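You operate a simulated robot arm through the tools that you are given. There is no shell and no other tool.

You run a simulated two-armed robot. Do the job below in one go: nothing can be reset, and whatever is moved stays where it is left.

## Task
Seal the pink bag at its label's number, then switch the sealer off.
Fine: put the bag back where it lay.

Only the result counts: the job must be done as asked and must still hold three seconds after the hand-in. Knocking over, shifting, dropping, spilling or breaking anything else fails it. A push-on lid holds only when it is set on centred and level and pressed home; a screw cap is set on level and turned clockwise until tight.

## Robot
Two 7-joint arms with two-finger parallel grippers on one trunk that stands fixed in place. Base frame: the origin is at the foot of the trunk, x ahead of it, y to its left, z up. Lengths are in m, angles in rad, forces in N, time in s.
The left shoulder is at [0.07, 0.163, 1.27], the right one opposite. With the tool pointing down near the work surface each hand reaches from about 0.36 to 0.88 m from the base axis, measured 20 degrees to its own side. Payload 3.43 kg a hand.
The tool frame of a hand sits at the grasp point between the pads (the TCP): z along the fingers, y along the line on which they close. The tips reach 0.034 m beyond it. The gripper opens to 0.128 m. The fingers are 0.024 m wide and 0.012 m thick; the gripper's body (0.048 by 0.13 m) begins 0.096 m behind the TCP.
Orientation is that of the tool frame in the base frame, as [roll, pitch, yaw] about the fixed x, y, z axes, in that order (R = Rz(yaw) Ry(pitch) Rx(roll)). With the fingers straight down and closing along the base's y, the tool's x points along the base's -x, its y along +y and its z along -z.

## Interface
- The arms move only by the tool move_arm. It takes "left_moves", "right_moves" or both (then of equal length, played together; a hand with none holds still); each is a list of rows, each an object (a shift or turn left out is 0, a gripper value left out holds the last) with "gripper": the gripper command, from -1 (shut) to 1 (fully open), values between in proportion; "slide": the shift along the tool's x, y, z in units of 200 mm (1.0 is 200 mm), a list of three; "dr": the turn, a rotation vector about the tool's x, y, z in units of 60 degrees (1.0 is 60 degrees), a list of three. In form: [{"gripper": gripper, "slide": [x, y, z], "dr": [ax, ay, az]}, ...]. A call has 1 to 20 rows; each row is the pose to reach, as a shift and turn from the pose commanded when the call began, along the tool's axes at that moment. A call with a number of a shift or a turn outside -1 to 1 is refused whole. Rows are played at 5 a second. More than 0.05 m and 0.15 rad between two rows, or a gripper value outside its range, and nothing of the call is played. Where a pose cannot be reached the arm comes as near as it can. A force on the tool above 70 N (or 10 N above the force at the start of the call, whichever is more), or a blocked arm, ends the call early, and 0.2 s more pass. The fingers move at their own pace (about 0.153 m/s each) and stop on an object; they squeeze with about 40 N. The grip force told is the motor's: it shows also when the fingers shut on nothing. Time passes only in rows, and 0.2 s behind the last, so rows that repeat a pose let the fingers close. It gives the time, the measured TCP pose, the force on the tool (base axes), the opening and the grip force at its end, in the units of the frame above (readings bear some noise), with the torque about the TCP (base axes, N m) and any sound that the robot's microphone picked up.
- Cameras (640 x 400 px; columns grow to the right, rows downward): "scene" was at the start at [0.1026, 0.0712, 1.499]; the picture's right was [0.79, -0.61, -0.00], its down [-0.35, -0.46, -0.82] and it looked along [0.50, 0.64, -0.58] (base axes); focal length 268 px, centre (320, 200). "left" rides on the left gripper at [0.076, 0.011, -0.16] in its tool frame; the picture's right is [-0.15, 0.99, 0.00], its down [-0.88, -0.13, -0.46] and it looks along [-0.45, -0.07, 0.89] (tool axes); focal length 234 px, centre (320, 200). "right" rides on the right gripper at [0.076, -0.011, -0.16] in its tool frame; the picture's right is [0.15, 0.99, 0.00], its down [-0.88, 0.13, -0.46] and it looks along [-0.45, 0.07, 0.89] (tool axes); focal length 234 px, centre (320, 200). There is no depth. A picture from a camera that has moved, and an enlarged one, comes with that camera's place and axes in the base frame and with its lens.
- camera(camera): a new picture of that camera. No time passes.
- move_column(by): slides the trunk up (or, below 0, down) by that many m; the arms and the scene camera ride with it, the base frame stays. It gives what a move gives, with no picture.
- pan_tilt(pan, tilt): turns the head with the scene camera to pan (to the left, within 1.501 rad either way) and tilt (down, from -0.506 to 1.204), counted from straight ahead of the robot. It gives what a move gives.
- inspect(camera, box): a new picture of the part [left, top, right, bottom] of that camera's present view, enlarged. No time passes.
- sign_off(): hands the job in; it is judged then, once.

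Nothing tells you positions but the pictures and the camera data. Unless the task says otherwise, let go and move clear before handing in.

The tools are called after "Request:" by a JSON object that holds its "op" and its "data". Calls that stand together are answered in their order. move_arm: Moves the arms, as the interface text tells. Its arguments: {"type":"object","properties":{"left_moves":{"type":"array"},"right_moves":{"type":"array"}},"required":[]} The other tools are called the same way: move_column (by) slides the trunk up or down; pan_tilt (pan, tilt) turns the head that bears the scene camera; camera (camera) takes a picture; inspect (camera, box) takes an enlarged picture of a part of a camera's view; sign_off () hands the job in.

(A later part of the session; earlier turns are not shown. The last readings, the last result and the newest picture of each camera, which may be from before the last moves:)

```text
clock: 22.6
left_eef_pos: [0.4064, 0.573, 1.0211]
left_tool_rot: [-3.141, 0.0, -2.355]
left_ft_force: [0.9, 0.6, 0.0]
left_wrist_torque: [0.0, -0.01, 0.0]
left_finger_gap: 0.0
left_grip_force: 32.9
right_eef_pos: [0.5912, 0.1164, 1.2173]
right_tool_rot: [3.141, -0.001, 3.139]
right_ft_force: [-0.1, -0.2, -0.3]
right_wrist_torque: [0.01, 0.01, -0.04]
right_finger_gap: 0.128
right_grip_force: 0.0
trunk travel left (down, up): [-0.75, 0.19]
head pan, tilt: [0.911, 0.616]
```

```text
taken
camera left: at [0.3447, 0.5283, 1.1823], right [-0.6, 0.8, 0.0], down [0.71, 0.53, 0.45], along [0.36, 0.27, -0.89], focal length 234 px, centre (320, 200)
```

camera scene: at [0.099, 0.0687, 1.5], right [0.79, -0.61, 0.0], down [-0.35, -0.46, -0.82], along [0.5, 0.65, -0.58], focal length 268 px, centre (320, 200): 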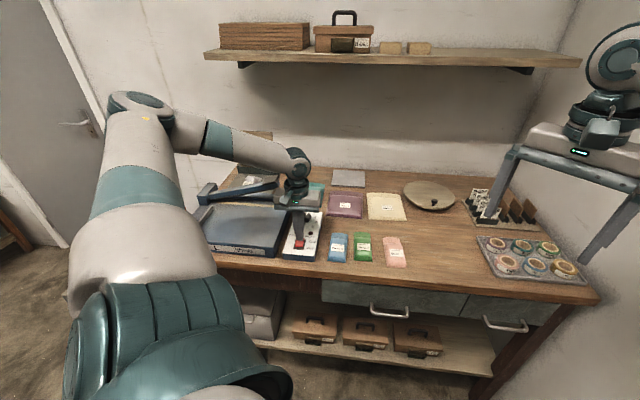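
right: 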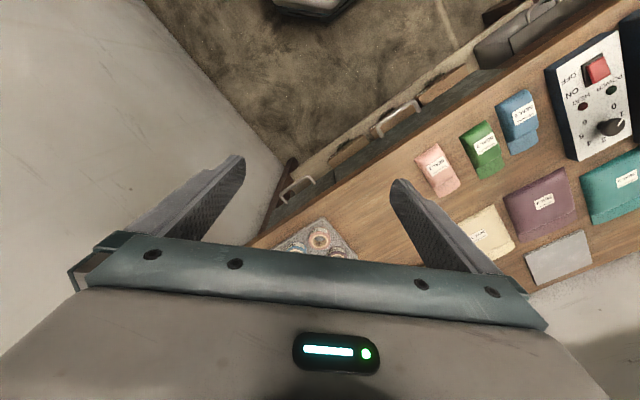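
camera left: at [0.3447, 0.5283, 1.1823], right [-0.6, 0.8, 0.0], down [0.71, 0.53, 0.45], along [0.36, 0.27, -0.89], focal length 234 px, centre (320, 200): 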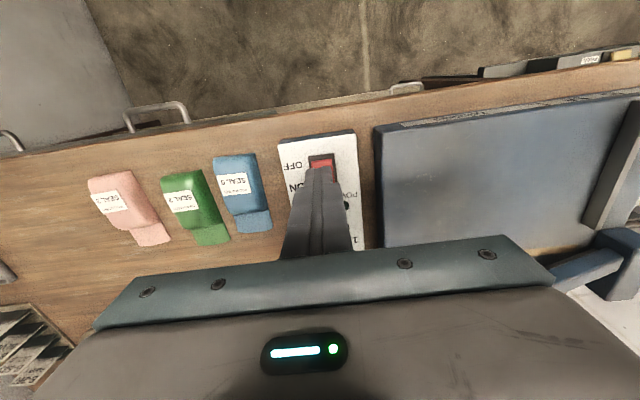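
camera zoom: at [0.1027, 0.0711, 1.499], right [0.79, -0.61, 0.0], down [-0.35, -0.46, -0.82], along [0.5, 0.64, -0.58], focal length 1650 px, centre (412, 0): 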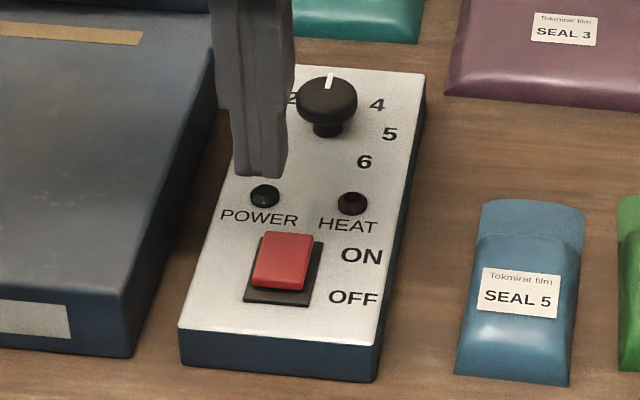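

The power lamp still looks dark; I'll move the fingers clear and look closer at the rocker's tilt.

Request:
{"op": "move_arm", "data": {"left_moves": [{"gripper": -1, "slide": [-0.15, 0, -0.15]}, {"gripper": -1, "slide": [-0.3, 0, -0.3]}, {"gripper": -1, "slide": [-0.3, 0, -0.3]}]}}

Request:
{"op": "inspect", "data": {"camera": "scene", "box": [285, 225, 325, 255]}}

Request:
{"op": "inspect", "data": {"camera": "left", "box": [260, 60, 380, 160]}}

```text
clock: 23.4
left_eef_pos: [0.4497, 0.6171, 1.082]
left_tool_rot: [-3.141, 0.0, -2.354]
left_ft_force: [0.2, 0.0, 0.4]
left_wrist_torque: [0.02, -0.04, 0.0]
left_finger_gap: 0.0
left_grip_force: 33.0
right_eef_pos: [0.59, 0.1152, 1.219]
right_tool_rot: [-3.141, 0.0, 3.14]
right_ft_force: [-1.3, 0.8, 0.8]
right_wrist_torque: [-0.02, 0.0, 0.02]
right_finger_gap: 0.1279
right_grip_force: 0.0
trunk travel left (down, up): [-0.75, 0.19]
head pan, tilt: [0.911, 0.616]
```

```text
13.33 times, centred on (305, 240) of scene
camera zoom: at [0.1021, 0.0709, 1.4991], right [0.79, -0.61, 0.0], down [-0.35, -0.46, -0.82], along [0.5, 0.64, -0.58], focal length 3576 px, centre (520, -333)
```

zoom: 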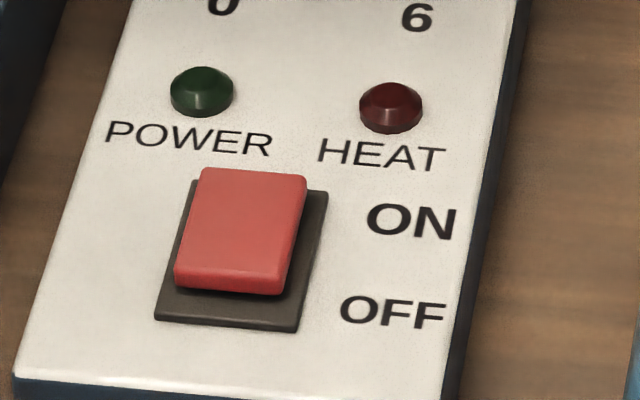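

```text
4.00 times, centred on (320, 110) of left
camera zoom: at [0.3874, 0.572, 1.2428], right [-0.6, 0.8, 0.0], down [0.71, 0.53, 0.46], along [0.37, 0.27, -0.89], focal length 937 px, centre (320, 560)
```

zoom: 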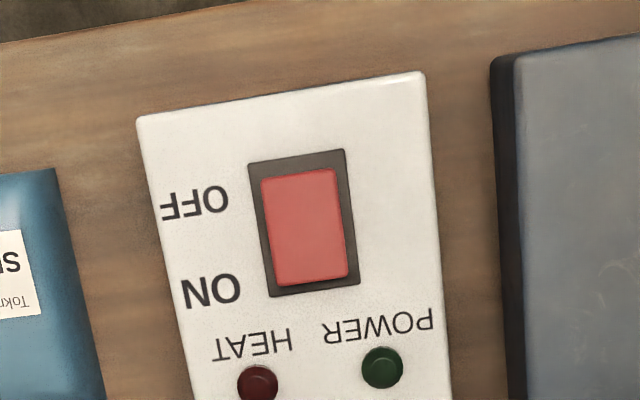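

The rocker's tilt looks changed but no lamp is lit, so I'll press the ON side again a bit farther out, stepwise, reading contact force.

Request:
{"op": "move_arm", "data": {"left_moves": [{"gripper": -1, "slide": [0.079, 0.004, 0.2]}, {"gripper": -1, "slide": [0.079, 0.004, 0.4]}, {"gripper": -1, "slide": [0.079, 0.004, 0.6]}, {"gripper": -1, "slide": [0.079, 0.004, 0.68]}, {"gripper": -1, "slide": [0.079, 0.004, 0.68]}]}}

Request:
{"op": "move_arm", "data": {"left_moves": [{"gripper": -1, "slide": [0, 0, 0.02]}, {"gripper": -1, "slide": [0, 0, 0.02]}]}}

Request:
{"op": "move_arm", "data": {"left_moves": [{"gripper": -1, "slide": [0, 0, 0.02]}, {"gripper": -1, "slide": [0, 0, 0.02]}]}}

```text
clock: 24.6
left_eef_pos: [0.4385, 0.6067, 0.9463]
left_tool_rot: [3.14, 0.0, -2.355]
left_ft_force: [-0.9, 0.4, 0.2]
left_wrist_torque: [0.01, 0.01, -0.03]
left_finger_gap: 0.0002
left_grip_force: 32.9
right_eef_pos: [0.5901, 0.1156, 1.2184]
right_tool_rot: [-3.141, 0.002, 3.14]
right_ft_force: [0.5, 0.3, -0.2]
right_wrist_torque: [-0.03, -0.01, 0.0]
right_finger_gap: 0.1278
right_grip_force: 0.0
trunk travel left (down, up): [-0.75, 0.19]
head pan, tilt: [0.911, 0.616]
```

```text
clock: 25.2
left_eef_pos: [0.4376, 0.6075, 0.9425]
left_tool_rot: [-3.14, 0.001, -2.352]
left_ft_force: [-0.3, -0.8, 0.1]
left_wrist_torque: [-0.03, 0.0, 0.02]
left_finger_gap: 0.0
left_grip_force: 33.0
right_eef_pos: [0.5898, 0.1156, 1.2179]
right_tool_rot: [3.141, 0.001, 3.141]
right_ft_force: [0.0, 0.0, -0.2]
right_wrist_torque: [0.0, 0.0, 0.04]
right_finger_gap: 0.1278
right_grip_force: 0.1
trunk travel left (down, up): [-0.75, 0.19]
head pan, tilt: [0.911, 0.616]
```

```text
clock: 25.8
left_eef_pos: [0.4382, 0.6063, 0.9392]
left_tool_rot: [-3.141, 0.001, -2.354]
left_ft_force: [-0.1, 0.0, -0.8]
left_wrist_torque: [0.01, -0.03, 0.02]
left_finger_gap: 0.0
left_grip_force: 32.9
right_eef_pos: [0.5898, 0.1146, 1.2188]
right_tool_rot: [3.141, 0.001, -3.141]
right_ft_force: [-0.5, -0.9, 0.5]
right_wrist_torque: [-0.01, 0.01, -0.02]
right_finger_gap: 0.1279
right_grip_force: 0.0
trunk travel left (down, up): [-0.75, 0.19]
head pan, tilt: [0.911, 0.616]
```

Request:
{"op": "move_arm", "data": {"left_moves": [{"gripper": -1, "slide": [0, 0, 0.01]}, {"gripper": -1, "slide": [0, 0, 0.01]}]}}

Request:
{"op": "move_arm", "data": {"left_moves": [{"gripper": -1, "slide": [0, 0, 0.02]}, {"gripper": -1, "slide": [0, 0, 0.03]}, {"gripper": -1, "slide": [0, 0, 0.03]}]}}

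Request:
{"op": "inspect", "data": {"camera": "left", "box": [260, 100, 380, 200]}}

Request:
{"op": "inspect", "data": {"camera": "scene", "box": [285, 225, 325, 255]}}

```text
clock: 26.4
left_eef_pos: [0.4377, 0.6054, 0.9365]
left_tool_rot: [-3.14, -0.001, -2.355]
left_ft_force: [0.5, 1.1, 2.9]
left_wrist_torque: [0.04, -0.02, 0.05]
left_finger_gap: 0.0
left_grip_force: 33.6
right_eef_pos: [0.5903, 0.1146, 1.2178]
right_tool_rot: [3.141, 0.001, 3.14]
right_ft_force: [0.0, -1.1, 0.0]
right_wrist_torque: [-0.02, 0.0, 0.01]
right_finger_gap: 0.1279
right_grip_force: 0.1
trunk travel left (down, up): [-0.75, 0.19]
head pan, tilt: [0.911, 0.616]
```

```text
clock: 27.2
left_eef_pos: [0.4377, 0.6072, 0.937]
left_tool_rot: [-3.14, 0.012, -2.355]
left_ft_force: [2.4, 20.5, 54.2]
left_wrist_torque: [0.27, 0.4, 0.1]
left_finger_gap: 0.0
left_grip_force: 33.1
right_eef_pos: [0.587, 0.1131, 1.2203]
right_tool_rot: [3.139, 0.002, -3.141]
right_ft_force: [0.3, -0.7, 0.1]
right_wrist_torque: [0.02, -0.03, 0.0]
right_finger_gap: 0.1281
right_grip_force: 0.0
trunk travel left (down, up): [-0.75, 0.19]
head pan, tilt: [0.911, 0.616]
```

```text
4.00 times, centred on (320, 150) of left
camera zoom: at [0.3739, 0.5603, 1.0966], right [-0.6, 0.8, 0.0], down [0.71, 0.53, 0.47], along [0.37, 0.28, -0.88], focal length 937 px, centre (320, 400)
```

zoom: 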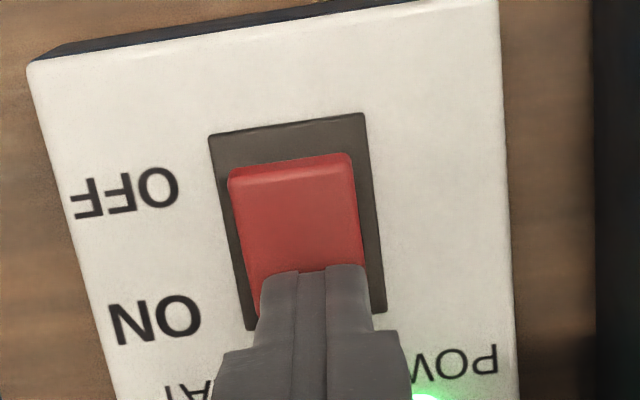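

```text
13.33 times, centred on (305, 240) of scene
camera zoom: at [0.0982, 0.0682, 1.5001], right [0.79, -0.61, 0.0], down [-0.35, -0.46, -0.82], along [0.5, 0.65, -0.57], focal length 3576 px, centre (520, -333)
```

zoom: 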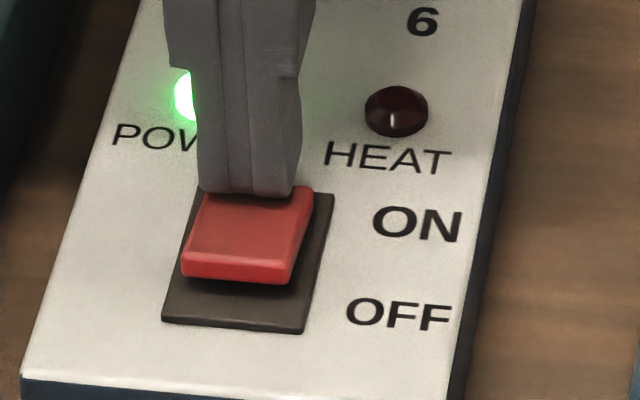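

The green POWER lamp is now lit. I'll rise and travel over to the pink bag with the gripper opening.

Request:
{"op": "move_arm", "data": {"left_moves": [{"gripper": -1, "slide": [0, 0, -0.15]}, {"gripper": -1, "slide": [0, 0, -0.4]}, {"gripper": -1, "slide": [0, 0, -0.65]}, {"gripper": 0.5, "slide": [0, -0.22, -0.75]}, {"gripper": 0.5, "slide": [0, -0.44, -0.75]}, {"gripper": 0.5, "slide": [0, -0.66, -0.75]}, {"gripper": 0.5, "slide": [0, -0.88, -0.75]}, {"gripper": 0.5, "slide": [0, -1.0, -0.75]}]}}

Request:
{"op": "move_arm", "data": {"left_moves": [{"gripper": 0.5, "slide": [0.01, -0.25, 0]}, {"gripper": 0.5, "slide": [0.015, -0.5, 0]}, {"gripper": 0.5, "slide": [0.015, -0.5, 0.2]}, {"gripper": 0.5, "slide": [0.015, -0.5, 0.2]}]}}

Request:
{"op": "camera", "data": {"camera": "left"}}

Request:
{"op": "inspect", "data": {"camera": "left", "box": [250, 60, 410, 180]}}

Request:
{"op": "camera", "data": {"camera": "scene"}}

Request:
{"op": "camera", "data": {"camera": "right"}}

```text
clock: 29.0
left_eef_pos: [0.5787, 0.4643, 1.079]
left_tool_rot: [3.141, 0.0, -2.354]
left_ft_force: [-0.1, 0.4, -0.1]
left_wrist_torque: [0.0, -0.02, -0.03]
left_finger_gap: 0.096
left_grip_force: 0.1
right_eef_pos: [0.5897, 0.116, 1.2172]
right_tool_rot: [3.141, 0.0, 3.14]
right_ft_force: [0.8, -0.4, 0.0]
right_wrist_torque: [0.0, -0.02, -0.01]
right_finger_gap: 0.1277
right_grip_force: 0.1
trunk travel left (down, up): [-0.75, 0.19]
head pan, tilt: [0.911, 0.616]
```

```text
clock: 30.0
left_eef_pos: [0.6475, 0.393, 1.0405]
left_tool_rot: [3.141, 0.0, -2.355]
left_ft_force: [0.5, 0.2, -0.4]
left_wrist_torque: [0.0, 0.01, -0.02]
left_finger_gap: 0.0959
left_grip_force: 0.0
right_eef_pos: [0.5897, 0.1147, 1.218]
right_tool_rot: [3.141, 0.002, -3.141]
right_ft_force: [0.0, -0.6, -0.9]
right_wrist_torque: [0.04, 0.0, -0.01]
right_finger_gap: 0.1278
right_grip_force: 0.1
trunk travel left (down, up): [-0.75, 0.19]
head pan, tilt: [0.911, 0.616]
```

```text
taken
camera left: at [0.5854, 0.3472, 1.2015], right [-0.6, 0.8, 0.0], down [0.71, 0.53, 0.46], along [0.37, 0.27, -0.89], focal length 234 px, centre (320, 200)
```

left: 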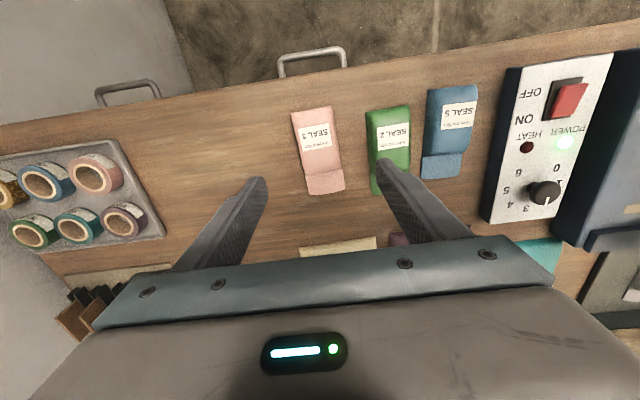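

```text
3.33 times, centred on (330, 120) of left
camera zoom: at [0.5854, 0.3472, 1.2015], right [-0.6, 0.8, 0.0], down [0.71, 0.53, 0.46], along [0.37, 0.27, -0.89], focal length 781 px, centre (287, 467)
```

zoom: 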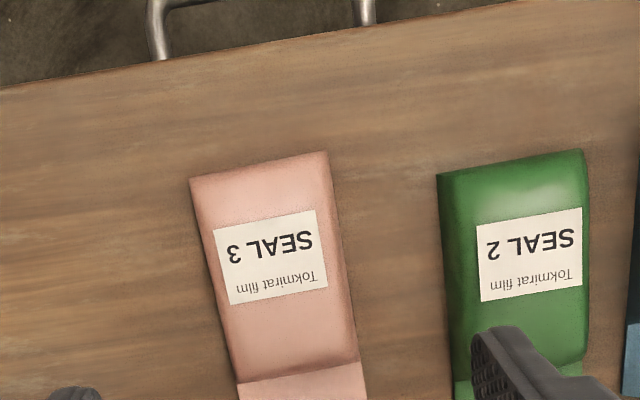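

```text
taken
camera scene: at [0.1027, 0.0706, 1.4991], right [0.79, -0.61, 0.0], down [-0.35, -0.46, -0.82], along [0.5, 0.65, -0.58], focal length 268 px, centre (320, 200)
```

scene: 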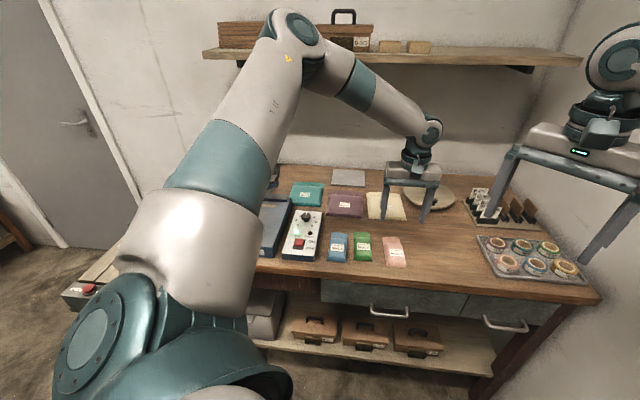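

```text
taken
camera right: at [0.5144, 0.1031, 1.3767], right [-0.15, 0.99, 0.0], down [0.88, 0.13, 0.46], along [0.45, 0.07, -0.89], focal length 234 px, centre (320, 200)
```

right: 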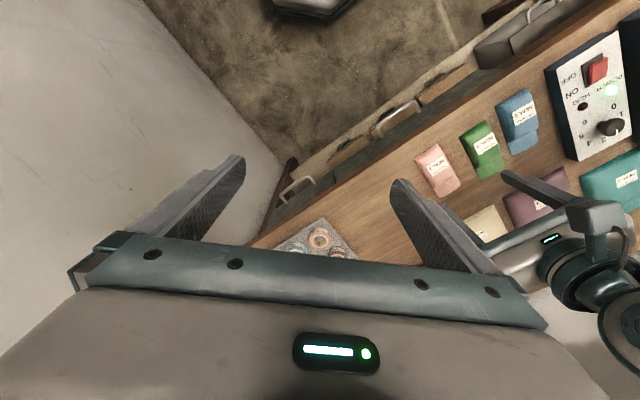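

The pink bag lies between the open fingers, turned about 2° from the bench axis, body centre near (0.651, 0.391). I'll align, narrow the gripper and descend to grip it by the sides.

Request:
{"op": "move_arm", "data": {"left_moves": [{"gripper": 0.38, "slide": [-0.005, -0.022, 0], "dr": [0, 0, -0.035]}, {"gripper": 0.38, "slide": [-0.005, -0.022, 0.2], "dr": [0, 0, -0.035]}, {"gripper": 0.38, "slide": [-0.005, -0.022, 0.35], "dr": [0, 0, -0.035]}, {"gripper": 0.38, "slide": [-0.005, -0.022, 0.35], "dr": [0, 0, -0.035]}]}}

Request:
{"op": "camera", "data": {"camera": "left"}}

Request:
{"op": "inspect", "data": {"camera": "left", "box": [240, 90, 400, 210]}}

Request:
{"op": "inspect", "data": {"camera": "scene", "box": [340, 170, 440, 280]}}

```text
clock: 31.0
left_eef_pos: [0.6515, 0.3903, 0.9717]
left_tool_rot: [3.141, 0.001, -2.318]
left_ft_force: [0.0, -0.2, 0.0]
left_wrist_torque: [0.03, 0.0, 0.01]
left_finger_gap: 0.0883
left_grip_force: 0.1
right_eef_pos: [0.5898, 0.1167, 1.2173]
right_tool_rot: [3.141, 0.002, 3.141]
right_ft_force: [0.9, 0.3, 0.2]
right_wrist_torque: [0.01, -0.01, 0.03]
right_finger_gap: 0.1279
right_grip_force: 0.0
trunk travel left (down, up): [-0.75, 0.19]
head pan, tilt: [0.911, 0.616]
```

```text
taken
camera left: at [0.591, 0.3429, 1.1323], right [-0.63, 0.78, 0.0], down [0.69, 0.56, 0.46], along [0.36, 0.29, -0.89], focal length 234 px, centre (320, 200)
```

left: 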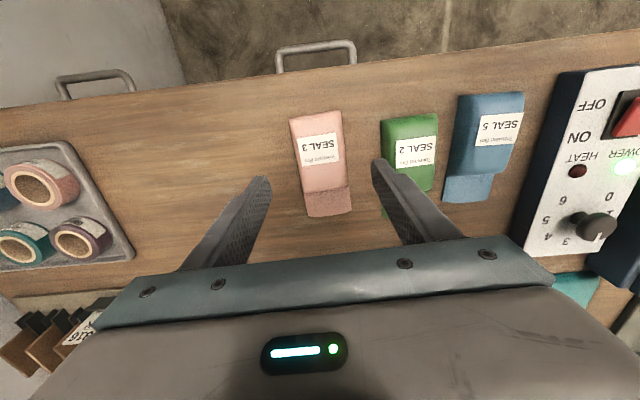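

```text
3.33 times, centred on (320, 150) of left
camera zoom: at [0.591, 0.3429, 1.1323], right [-0.63, 0.78, 0.0], down [0.69, 0.56, 0.46], along [0.36, 0.29, -0.89], focal length 781 px, centre (320, 367)
```

zoom: 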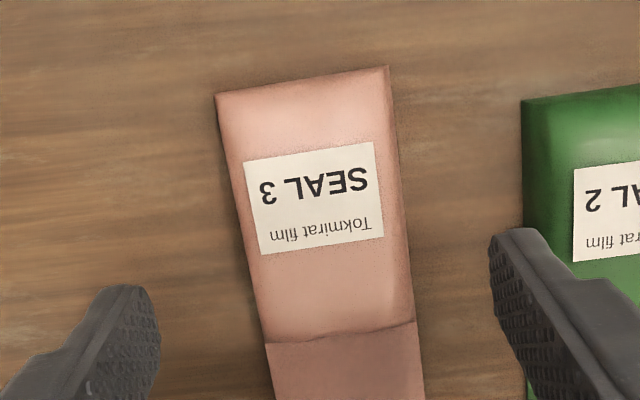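

```text
3.64 times, centred on (390, 225) of scene
camera zoom: at [0.1019, 0.0709, 1.4991], right [0.79, -0.61, 0.0], down [-0.35, -0.46, -0.82], along [0.5, 0.64, -0.58], focal length 975 px, centre (66, 109)
```

zoom: 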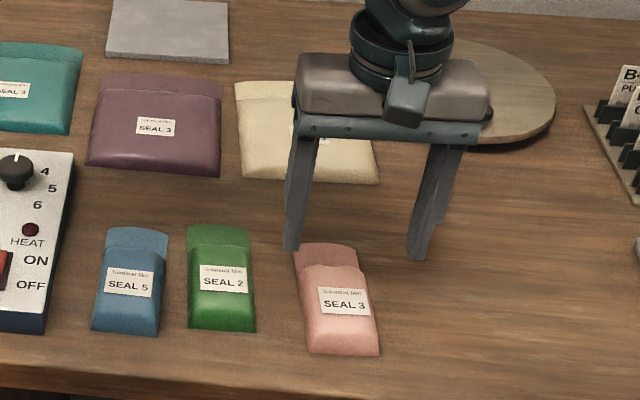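

Request:
{"op": "move_arm", "data": {"left_moves": [{"gripper": 0.38, "slide": [0, 0.008, 0.2]}, {"gripper": 0.38, "slide": [0, 0.008, 0.28]}, {"gripper": 0.38, "slide": [0, 0.008, 0.32]}, {"gripper": 0.38, "slide": [0, 0.008, 0.335]}, {"gripper": 0.38, "slide": [0, 0.008, 0.335]}]}}

Request:
{"op": "inspect", "data": {"camera": "left", "box": [240, 90, 400, 210]}}

Request:
{"op": "inspect", "data": {"camera": "scene", "box": [340, 190, 440, 280]}}

```text
clock: 32.2
left_eef_pos: [0.645, 0.3934, 0.9131]
left_tool_rot: [-3.141, 0.0, -2.318]
left_ft_force: [-0.4, -0.2, -0.5]
left_wrist_torque: [0.02, 0.01, -0.01]
left_finger_gap: 0.0883
left_grip_force: 0.0
left hand out of reach, approached as far as the arm can: row 3, 4, 5
right_eef_pos: [0.59, 0.1155, 1.2174]
right_tool_rot: [3.141, 0.001, 3.14]
right_ft_force: [-0.9, -0.2, 0.6]
right_wrist_torque: [0.01, 0.0, 0.01]
right_finger_gap: 0.1281
right_grip_force: 0.1
trunk travel left (down, up): [-0.75, 0.19]
head pan, tilt: [0.911, 0.616]
```

```text
3.33 times, centred on (320, 150) of left
camera zoom: at [0.5845, 0.3453, 1.0735], right [-0.63, 0.78, 0.0], down [0.69, 0.56, 0.46], along [0.36, 0.28, -0.89], focal length 781 px, centre (320, 367)
```

zoom: 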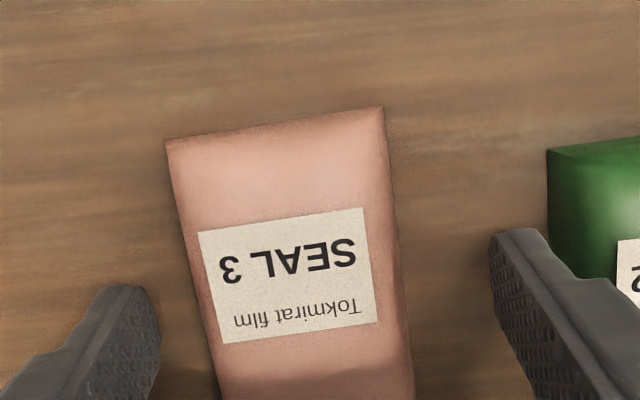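

```text
4.44 times, centred on (390, 235) of scene
camera zoom: at [0.1024, 0.0708, 1.4991], right [0.79, -0.61, 0.0], down [-0.35, -0.46, -0.82], along [0.5, 0.64, -0.58], focal length 1192 px, centre (9, 44)
```

zoom: 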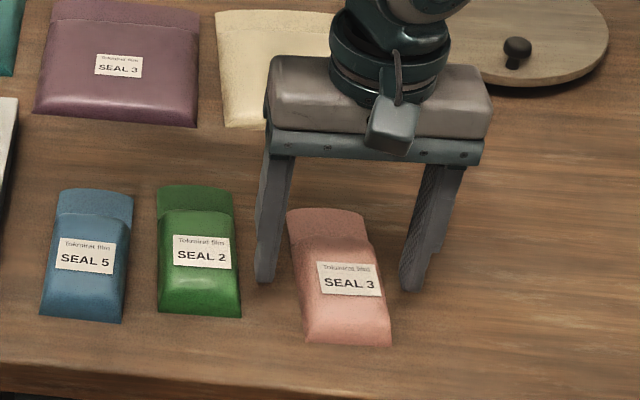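

The arm can't get quite low enough here, so I'll lift the hand 7 cm and lower the trunk 7 cm to bring the bag within reach.

Request:
{"op": "move_arm", "data": {"left_moves": [{"gripper": 0.38, "slide": [0, 0, -0.15]}, {"gripper": 0.38, "slide": [0, 0, -0.35]}, {"gripper": 0.38, "slide": [0, 0, -0.35]}]}}

Request:
{"op": "move_column", "data": {"by": -0.07}}

Request:
{"op": "inspect", "data": {"camera": "left", "box": [240, 90, 400, 210]}}

Request:
{"op": "camera", "data": {"camera": "scene"}}

```text
clock: 33.0
left_eef_pos: [0.6469, 0.3936, 0.9819]
left_tool_rot: [3.14, -0.001, -2.318]
left_ft_force: [-0.1, 0.4, 0.0]
left_wrist_torque: [-0.03, -0.03, -0.01]
left_finger_gap: 0.0884
left_grip_force: 0.1
right_eef_pos: [0.5911, 0.1151, 1.217]
right_tool_rot: [-3.141, 0.001, 3.139]
right_ft_force: [0.7, -0.2, -0.3]
right_wrist_torque: [0.02, 0.0, -0.02]
right_finger_gap: 0.1282
right_grip_force: 0.0
trunk travel left (down, up): [-0.75, 0.19]
head pan, tilt: [0.911, 0.616]
```

```text
clock: 34.1
left_eef_pos: [0.646, 0.3938, 0.9116]
left_tool_rot: [-3.141, 0.0, -2.318]
left_ft_force: [0.2, -1.1, 0.8]
left_wrist_torque: [0.0, 0.05, 0.01]
left_finger_gap: 0.0885
left_grip_force: 0.1
right_eef_pos: [0.5911, 0.115, 1.1486]
right_tool_rot: [-3.14, 0.001, 3.14]
right_ft_force: [0.4, -0.8, 0.3]
right_wrist_torque: [0.0, 0.02, 0.03]
right_finger_gap: 0.1282
right_grip_force: 0.0
trunk travel left (down, up): [-0.68, 0.26]
head pan, tilt: [0.911, 0.616]
```

```text
3.33 times, centred on (320, 150) of left
camera zoom: at [0.5861, 0.3462, 1.0736], right [-0.63, 0.78, 0.0], down [0.69, 0.56, 0.46], along [0.36, 0.29, -0.89], focal length 781 px, centre (320, 367)
```

zoom: 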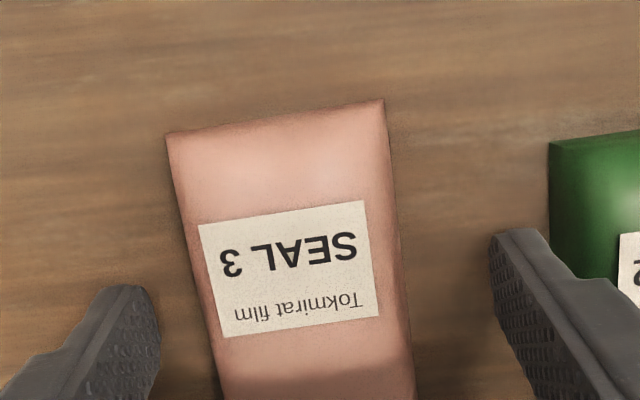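

```text
taken
camera scene: at [0.1026, 0.0711, 1.4291], right [0.79, -0.61, 0.0], down [-0.35, -0.46, -0.82], along [0.5, 0.64, -0.58], focal length 268 px, centre (320, 200)
```

scene: 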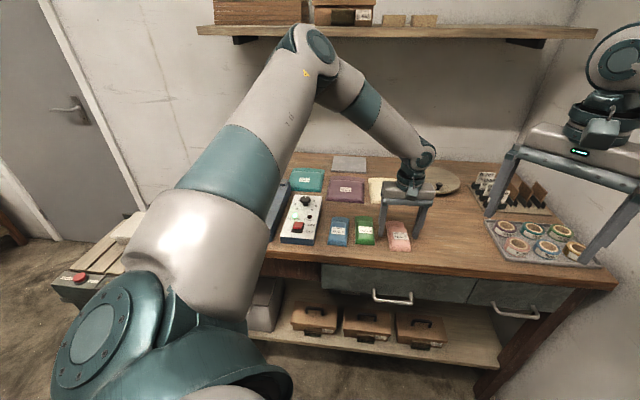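

Request:
{"op": "move_arm", "data": {"left_moves": [{"gripper": 0.38, "slide": [0, -0.025, 0]}, {"gripper": 0.38, "slide": [0, -0.025, 0.03]}, {"gripper": 0.38, "slide": [0, -0.025, 0.03]}]}}

Request:
{"op": "inspect", "data": {"camera": "left", "box": [240, 90, 400, 210]}}

Request:
{"op": "inspect", "data": {"camera": "scene", "box": [360, 180, 440, 260]}}

```text
clock: 34.9
left_eef_pos: [0.6501, 0.3904, 0.9066]
left_tool_rot: [3.141, 0.0, -2.318]
left_ft_force: [-1.0, -0.3, -0.2]
left_wrist_torque: [-0.01, 0.02, 0.05]
left_finger_gap: 0.0886
left_grip_force: 0.1
right_eef_pos: [0.5906, 0.1144, 1.1472]
right_tool_rot: [-3.141, 0.001, 3.139]
right_ft_force: [-0.5, 0.1, 0.0]
right_wrist_torque: [0.02, -0.01, 0.03]
right_finger_gap: 0.1279
right_grip_force: 0.0
trunk travel left (down, up): [-0.68, 0.26]
head pan, tilt: [0.911, 0.616]
```

```text
3.33 times, centred on (320, 150) of left
camera zoom: at [0.5898, 0.3428, 1.0674], right [-0.63, 0.78, 0.0], down [0.69, 0.56, 0.46], along [0.36, 0.29, -0.89], focal length 781 px, centre (320, 367)
```

zoom: 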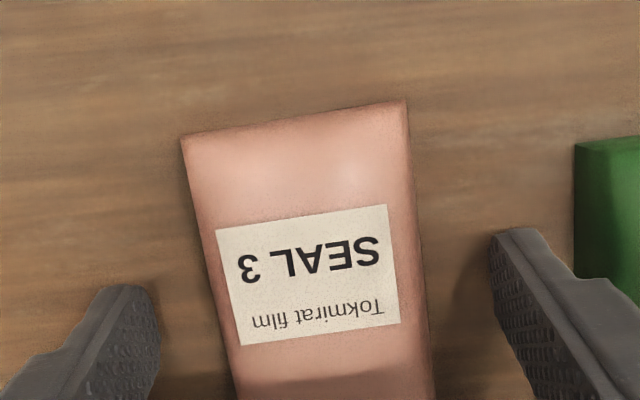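

```text
5.00 times, centred on (400, 220) of scene
camera zoom: at [0.1026, 0.071, 1.429], right [0.79, -0.61, 0.0], down [-0.35, -0.46, -0.82], along [0.5, 0.64, -0.58], focal length 1341 px, centre (-80, 100)
```

zoom: 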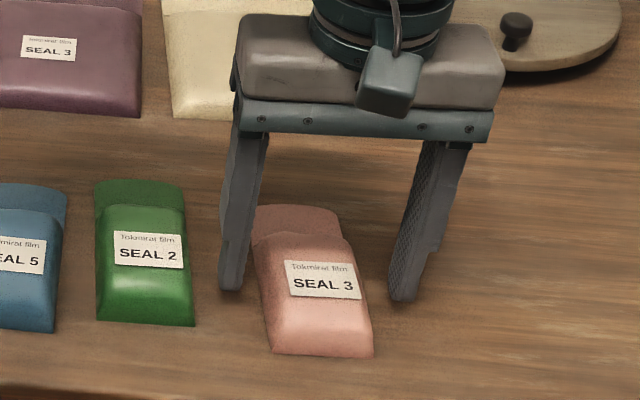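

The fingers straddle the pink bag evenly. Closing on it now.

Request:
{"op": "move_arm", "data": {"left_moves": [{"gripper": 0.38, "slide": [0, 0, 0.012]}, {"gripper": -1, "slide": [0, 0, 0.012]}, {"gripper": -1, "slide": [0, 0, 0.012]}, {"gripper": -1, "slide": [0, 0, 0.012]}, {"gripper": -1, "slide": [0, 0, 0.012]}]}}

Request:
{"op": "camera", "data": {"camera": "left"}}

Request:
{"op": "inspect", "data": {"camera": "scene", "box": [360, 180, 440, 260]}}

```text
clock: 36.1
left_eef_pos: [0.6504, 0.3899, 0.9033]
left_tool_rot: [3.142, 0.0, -2.318]
left_ft_force: [0.2, 0.3, 0.1]
left_wrist_torque: [-0.03, 0.03, 0.01]
left_finger_gap: 0.0571
left_grip_force: 39.8
right_eef_pos: [0.5907, 0.1163, 1.1462]
right_tool_rot: [-3.14, 0.002, 3.138]
right_ft_force: [-1.1, 0.2, -0.5]
right_wrist_torque: [-0.01, -0.01, -0.01]
right_finger_gap: 0.1279
right_grip_force: 0.0
trunk travel left (down, up): [-0.68, 0.26]
head pan, tilt: [0.911, 0.616]
```

```text
taken
camera left: at [0.5898, 0.343, 1.0649], right [-0.63, 0.78, 0.0], down [0.69, 0.56, 0.46], along [0.36, 0.29, -0.89], focal length 234 px, centre (320, 200)
```

left: 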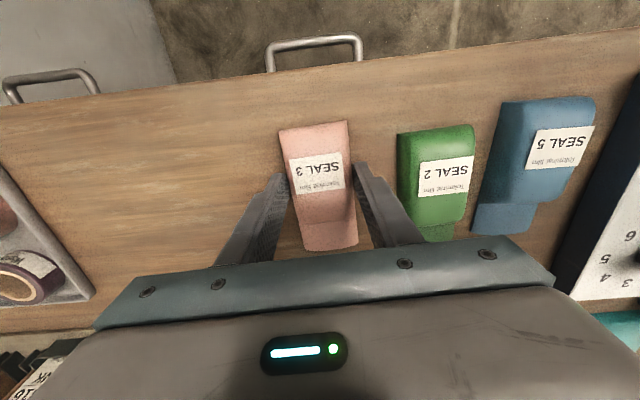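

```text
5.00 times, centred on (400, 220) of scene
camera zoom: at [0.1028, 0.0711, 1.429], right [0.79, -0.61, 0.0], down [-0.35, -0.46, -0.82], along [0.5, 0.64, -0.58], focal length 1341 px, centre (-80, 100)
```

zoom: 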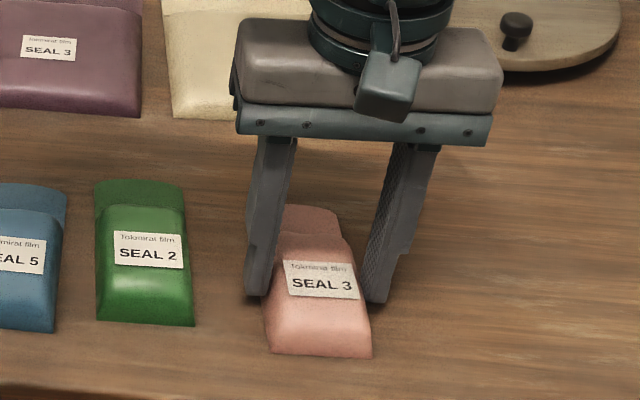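

The bag is gripped (gap 57 mm; home pose TCP ≈ (0.650, 0.390, 0.9035), yaw −2.318). I'll lift it straight up and check it is held.

Request:
{"op": "move_arm", "data": {"left_moves": [{"gripper": -1, "slide": [0, 0, -0.05]}, {"gripper": -1, "slide": [0, 0, -0.15]}, {"gripper": -1, "slide": [0, 0, -0.35]}, {"gripper": -1, "slide": [0, 0, -0.5]}, {"gripper": -1, "slide": [0, 0, -0.5]}]}}

Request:
{"op": "camera", "data": {"camera": "left"}}

Request:
{"op": "inspect", "data": {"camera": "scene", "box": [330, 140, 450, 260]}}

```text
clock: 37.3
left_eef_pos: [0.6499, 0.3904, 1.0045]
left_tool_rot: [-3.141, -0.002, -2.318]
left_ft_force: [0.6, -0.2, 0.1]
left_wrist_torque: [-0.01, 0.02, 0.03]
left_finger_gap: 0.0568
left_grip_force: 39.8
right_eef_pos: [0.5906, 0.1172, 1.1471]
right_tool_rot: [3.141, 0.001, 3.141]
right_ft_force: [0.3, -0.1, 0.3]
right_wrist_torque: [-0.02, 0.0, 0.02]
right_finger_gap: 0.1281
right_grip_force: 0.0
trunk travel left (down, up): [-0.68, 0.26]
head pan, tilt: [0.911, 0.616]
```

```text
taken
camera left: at [0.5904, 0.3426, 1.1657], right [-0.63, 0.78, 0.0], down [0.69, 0.56, 0.45], along [0.35, 0.28, -0.89], focal length 234 px, centre (320, 200)
```

left: 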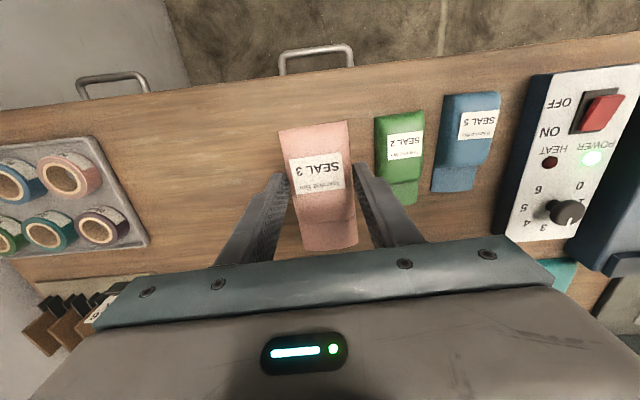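

```text
3.33 times, centred on (390, 200) of scene
camera zoom: at [0.1034, 0.0715, 1.4289], right [0.79, -0.61, 0.0], down [-0.35, -0.46, -0.82], along [0.5, 0.64, -0.58], focal length 894 px, centre (87, 200)
```

zoom: 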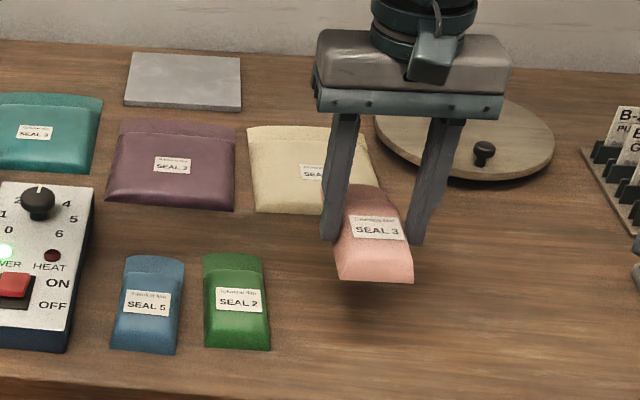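

The bag is held level. Carrying it toward the sealer, staying in front of the raised lever.

Request:
{"op": "move_arm", "data": {"left_moves": [{"gripper": -1, "slide": [0, 0.2, 0], "dr": [0, 0, 0.036]}, {"gripper": -1, "slide": [0, 0.4, 0], "dr": [0, 0, 0.036]}, {"gripper": -1, "slide": [0, 0.6, 0], "dr": [0, 0, 0.036]}, {"gripper": -1, "slide": [0, 0.8, 0], "dr": [0, 0, 0.036]}, {"gripper": -1, "slide": [0, 1.0, 0], "dr": [0, 0, 0.036]}]}}

Request:
{"op": "move_arm", "data": {"left_moves": [{"gripper": -1, "slide": [0, 0.2, 0]}, {"gripper": -1, "slide": [0, 0.4, 0]}, {"gripper": -1, "slide": [0, 0.6, 0]}, {"gripper": -1, "slide": [0, 0.8, 0]}, {"gripper": -1, "slide": [0, 1.0, 0]}]}}

Request:
{"op": "camera", "data": {"camera": "scene"}}

Request:
{"op": "camera", "data": {"camera": "left"}}

```text
clock: 38.5
left_eef_pos: [0.5018, 0.526, 1.0052]
left_tool_rot: [-3.14, -0.001, -2.356]
left_ft_force: [-1.1, -0.2, -0.2]
left_wrist_torque: [-0.01, -0.02, 0.03]
left_finger_gap: 0.0571
left_grip_force: 40.3
right_eef_pos: [0.5886, 0.1176, 1.149]
right_tool_rot: [-3.141, 0.001, 3.14]
right_ft_force: [-0.2, 1.0, -0.3]
right_wrist_torque: [-0.04, -0.05, -0.02]
right_finger_gap: 0.128
right_grip_force: 0.0
trunk travel left (down, up): [-0.68, 0.26]
head pan, tilt: [0.911, 0.616]
```

```text
clock: 39.7
left_eef_pos: [0.3602, 0.6689, 1.0051]
left_tool_rot: [-3.141, -0.001, -2.359]
left_ft_force: [0.2, 1.0, -0.4]
left_wrist_torque: [-0.01, 0.01, 0.02]
left_finger_gap: 0.0568
left_grip_force: 39.7
right_eef_pos: [0.5883, 0.1163, 1.147]
right_tool_rot: [3.141, 0.001, 3.14]
right_ft_force: [-0.3, 0.4, -0.6]
right_wrist_torque: [0.03, 0.0, -0.01]
right_finger_gap: 0.1279
right_grip_force: 0.0
trunk travel left (down, up): [-0.68, 0.26]
head pan, tilt: [0.911, 0.616]
```

```text
taken
camera scene: at [0.1013, 0.0716, 1.429], right [0.79, -0.61, 0.0], down [-0.35, -0.46, -0.82], along [0.5, 0.64, -0.58], focal length 268 px, centre (320, 200)
```

scene: 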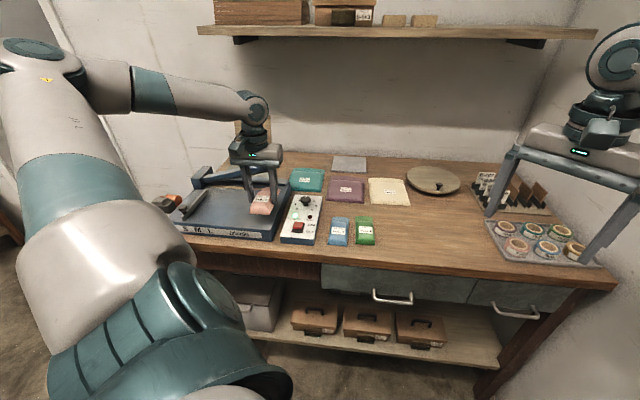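

```text
taken
camera left: at [0.2986, 0.6234, 1.1658], right [-0.6, 0.8, 0.0], down [0.72, 0.53, 0.46], along [0.37, 0.27, -0.89], focal length 234 px, centre (320, 200)
```

left: 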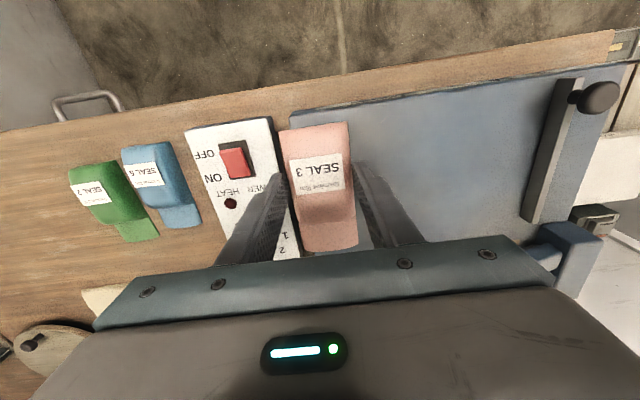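

Request:
{"op": "move_arm", "data": {"left_moves": [{"gripper": -1, "slide": [0, 0.23, 0]}, {"gripper": -1, "slide": [0, 0.46, 0]}, {"gripper": -1, "slide": [-0.1, 0.46, 0]}, {"gripper": -1, "slide": [-0.1, 0.46, 0.1]}, {"gripper": -1, "slide": [-0.1, 0.46, 0.1]}]}}

Request:
{"op": "inspect", "data": {"camera": "scene", "box": [160, 130, 340, 250]}}

Request:
{"op": "inspect", "data": {"camera": "left", "box": [200, 80, 520, 280]}}

Request:
{"op": "inspect", "data": {"camera": "scene", "box": [190, 150, 290, 220]}}

```text
clock: 40.9
left_eef_pos: [0.3114, 0.7479, 0.9852]
left_tool_rot: [3.141, -0.001, -2.356]
left_ft_force: [0.9, 0.3, -0.7]
left_wrist_torque: [-0.01, 0.0, -0.02]
left_finger_gap: 0.057
left_grip_force: 39.9
right_eef_pos: [0.5898, 0.116, 1.1474]
right_tool_rot: [3.14, 0.003, -3.141]
right_ft_force: [0.2, -0.3, 0.4]
right_wrist_torque: [-0.01, -0.02, -0.03]
right_finger_gap: 0.1279
right_grip_force: 0.1
trunk travel left (down, up): [-0.68, 0.26]
head pan, tilt: [0.911, 0.616]
```

```text
3.33 times, centred on (250, 190) of scene
camera zoom: at [0.1023, 0.0709, 1.4291], right [0.79, -0.61, 0.0], down [-0.35, -0.46, -0.82], along [0.5, 0.64, -0.58], focal length 894 px, centre (553, 233)
```

zoom: 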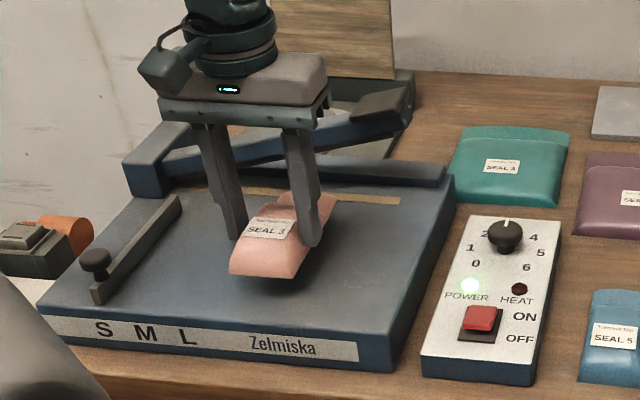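

```text
2.00 times, centred on (360, 180) of left
camera zoom: at [0.2485, 0.7022, 1.1456], right [-0.6, 0.8, 0.0], down [0.71, 0.53, 0.46], along [0.37, 0.27, -0.89], focal length 468 px, centre (240, 240)
```

zoom: 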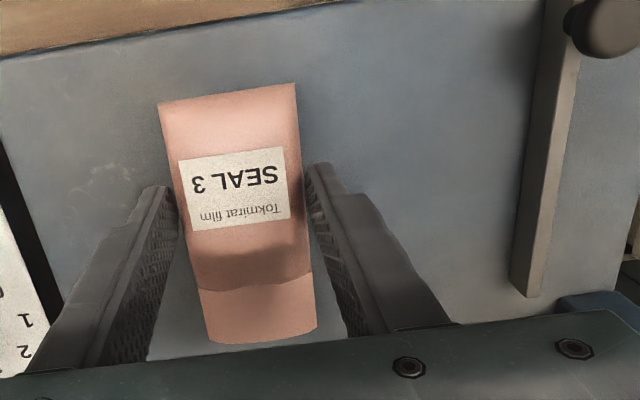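

```text
5.71 times, centred on (240, 185) of scene
camera zoom: at [0.1023, 0.0709, 1.4291], right [0.79, -0.61, 0.0], down [-0.35, -0.46, -0.82], along [0.5, 0.64, -0.58], focal length 1533 px, centre (777, 286)
```

zoom: 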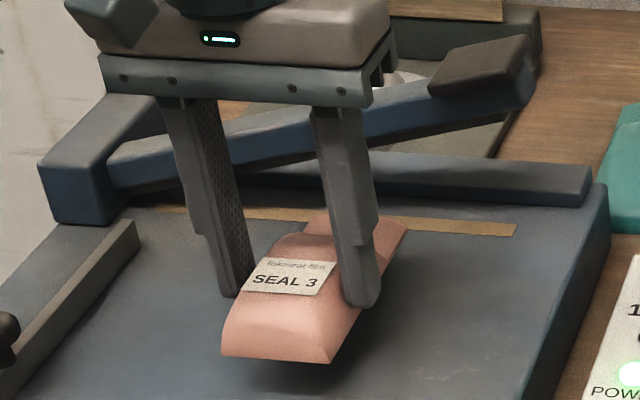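

The lever swings over the gold strip (bench-depth ≈ 0.888), and the bag is in front of it, above the plate. I'll lower it close to the plate and slide the flap in under the raised lever.

Request:
{"op": "move_arm", "data": {"left_moves": [{"gripper": -1, "slide": [0, 0, 0.08]}, {"gripper": -1, "slide": [0, 0, 0.15]}, {"gripper": -1, "slide": [0, 0, 0.15]}]}}

Request:
{"op": "inspect", "data": {"camera": "scene", "box": [190, 150, 290, 220]}}

```text
clock: 41.7
left_eef_pos: [0.3107, 0.7467, 0.9536]
left_tool_rot: [-3.141, 0.0, -2.356]
left_ft_force: [0.3, -0.9, -1.9]
left_wrist_torque: [0.0, 0.01, 0.03]
left_finger_gap: 0.0569
left_grip_force: 39.8
right_eef_pos: [0.5908, 0.1151, 1.1489]
right_tool_rot: [3.141, 0.001, 3.139]
right_ft_force: [-0.8, 0.0, -1.7]
right_wrist_torque: [0.0, 0.0, -0.02]
right_finger_gap: 0.1279
right_grip_force: 0.0
trunk travel left (down, up): [-0.68, 0.26]
head pan, tilt: [0.911, 0.616]
```

```text
5.71 times, centred on (240, 185) of scene
camera zoom: at [0.1025, 0.0711, 1.429], right [0.79, -0.61, 0.0], down [-0.35, -0.46, -0.82], along [0.5, 0.64, -0.58], focal length 1533 px, centre (777, 286)
```

zoom: 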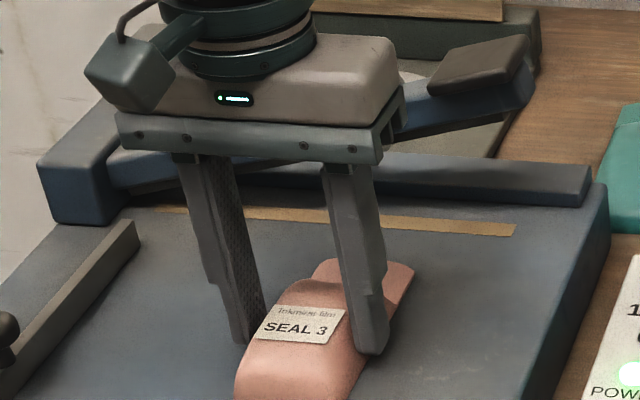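

Request:
{"op": "move_arm", "data": {"left_moves": [{"gripper": -1, "slide": [-0.12, 0, 0]}, {"gripper": -1, "slide": [-0.24, 0, 0]}, {"gripper": -1, "slide": [-0.33, 0, 0]}, {"gripper": -1, "slide": [-0.39, 0, 0]}, {"gripper": -1, "slide": [-0.39, 0, 0]}]}}

Request:
{"op": "inspect", "data": {"camera": "scene", "box": [190, 140, 290, 210]}}

Request:
{"op": "inspect", "data": {"camera": "left", "box": [200, 80, 520, 280]}}

```text
clock: 42.9
left_eef_pos: [0.3654, 0.8035, 0.9545]
left_tool_rot: [-3.141, 0.001, -2.356]
left_ft_force: [-0.5, -0.6, -0.6]
left_wrist_torque: [-0.02, 0.03, 0.01]
left_finger_gap: 0.0569
left_grip_force: 40.3
right_eef_pos: [0.59, 0.1155, 1.1474]
right_tool_rot: [-3.141, 0.001, -3.14]
right_ft_force: [-0.1, 0.1, 0.0]
right_wrist_torque: [-0.01, -0.07, 0.01]
right_finger_gap: 0.1281
right_grip_force: 0.1
trunk travel left (down, up): [-0.68, 0.26]
head pan, tilt: [0.911, 0.616]
```

```text
5.71 times, centred on (240, 175) of scene
camera zoom: at [0.1022, 0.071, 1.4291], right [0.79, -0.61, 0.0], down [-0.35, -0.46, -0.82], along [0.5, 0.64, -0.58], focal length 1533 px, centre (777, 343)
```

zoom: 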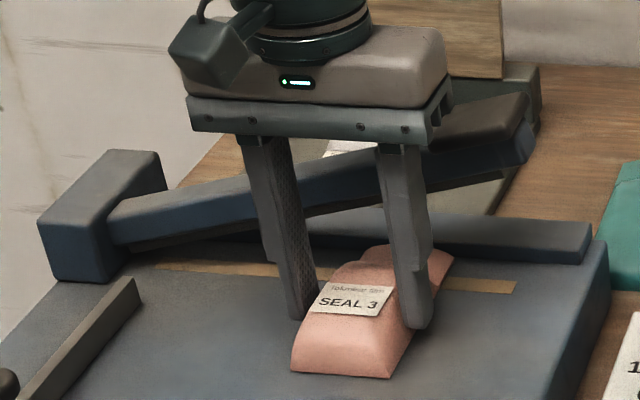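

```text
2.00 times, centred on (360, 180) of left
camera zoom: at [0.3039, 0.757, 1.1154], right [-0.6, 0.8, 0.0], down [0.71, 0.53, 0.46], along [0.37, 0.27, -0.89], focal length 468 px, centre (240, 240)
```

zoom: 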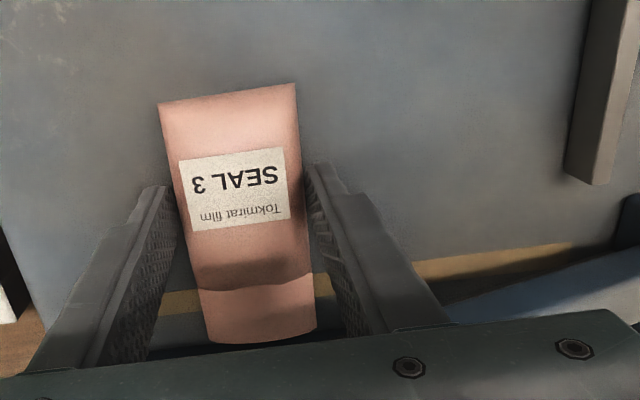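

The strip runs right under the flap. I'll nudge 4 mm forward to keep the bulge clear of the lever, then set the bag down on the plate.

Request:
{"op": "move_arm", "data": {"left_moves": [{"gripper": -1, "slide": [0.02, 0, 0.02]}, {"gripper": -1, "slide": [0.02, 0, 0.04]}, {"gripper": -1, "slide": [0.02, 0, 0.05]}, {"gripper": -1, "slide": [0.02, 0, 0.05]}]}}

Request:
{"op": "inspect", "data": {"camera": "scene", "box": [220, 160, 280, 210]}}

```text
clock: 43.9
left_eef_pos: [0.363, 0.7982, 0.9474]
left_tool_rot: [3.14, 0.005, -2.355]
left_ft_force: [4.5, 9.1, 31.6]
left_wrist_torque: [0.27, -0.16, 0.04]
left_finger_gap: 0.0574
left_grip_force: 40.2
right_eef_pos: [0.5894, 0.113, 1.1486]
right_tool_rot: [3.136, 0.002, -3.141]
right_ft_force: [-0.6, 0.1, -0.5]
right_wrist_torque: [-0.03, 0.03, 0.01]
right_finger_gap: 0.128
right_grip_force: 0.0
trunk travel left (down, up): [-0.68, 0.26]
head pan, tilt: [0.911, 0.616]
```

```text
8.00 times, centred on (250, 185) of scene
camera zoom: at [0.1011, 0.068, 1.4295], right [0.79, -0.61, 0.0], down [-0.35, -0.45, -0.82], along [0.5, 0.65, -0.58], focal length 2146 px, centre (880, 320)
```

zoom: 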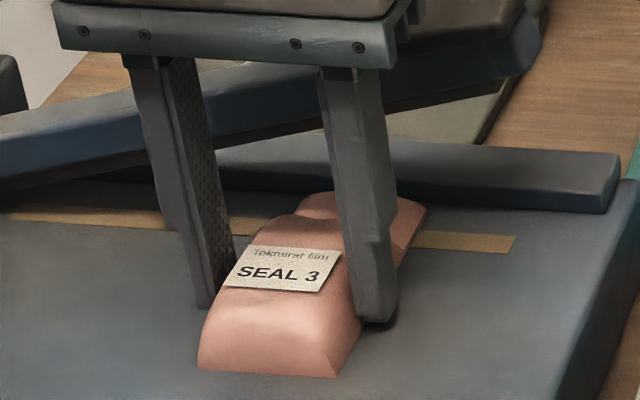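

Contact with the plate at TCP 0.947. I'll ease up slightly, release, and lift straight out.

Request:
{"op": "move_arm", "data": {"left_moves": [{"gripper": -1, "slide": [0, 0, -0.015]}, {"gripper": -1, "slide": [0, 0, -0.015]}, {"gripper": 0.3, "slide": [0, 0, -0.015]}, {"gripper": 0.3, "slide": [0, 0, -0.015]}, {"gripper": 0.3, "slide": [0, 0, -0.015]}]}}

Request:
{"op": "inspect", "data": {"camera": "scene", "box": [220, 160, 280, 210]}}

Request:
{"op": "inspect", "data": {"camera": "left", "box": [200, 80, 520, 280]}}

```text
clock: 45.1
left_eef_pos: [0.3629, 0.7996, 0.9459]
left_tool_rot: [-3.141, 0.0, -2.357]
left_ft_force: [-0.1, 0.5, 0.0]
left_wrist_torque: [-0.01, 0.03, 0.02]
left_finger_gap: 0.0833
left_grip_force: 0.0
right_eef_pos: [0.5896, 0.1153, 1.1484]
right_tool_rot: [-3.141, 0.001, 3.138]
right_ft_force: [-0.7, -0.5, 0.2]
right_wrist_torque: [-0.02, 0.0, -0.03]
right_finger_gap: 0.128
right_grip_force: 0.1
trunk travel left (down, up): [-0.68, 0.26]
head pan, tilt: [0.911, 0.616]
```

```text
8.00 times, centred on (250, 185) of scene
camera zoom: at [0.1023, 0.0709, 1.429], right [0.79, -0.61, 0.0], down [-0.35, -0.46, -0.82], along [0.5, 0.64, -0.58], focal length 2146 px, centre (880, 320)
```

zoom: 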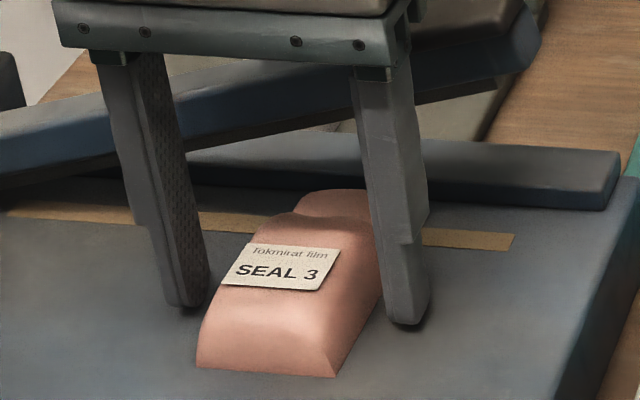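

```text
2.00 times, centred on (360, 180) of left
camera zoom: at [0.301, 0.7536, 1.1078], right [-0.6, 0.8, 0.0], down [0.72, 0.53, 0.46], along [0.37, 0.27, -0.89], focal length 468 px, centre (240, 240)
```

zoom: 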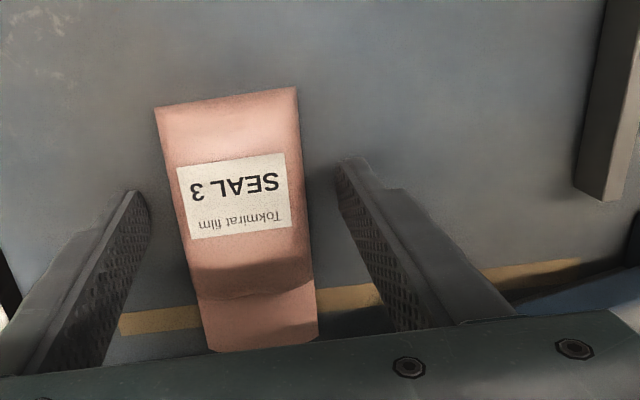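

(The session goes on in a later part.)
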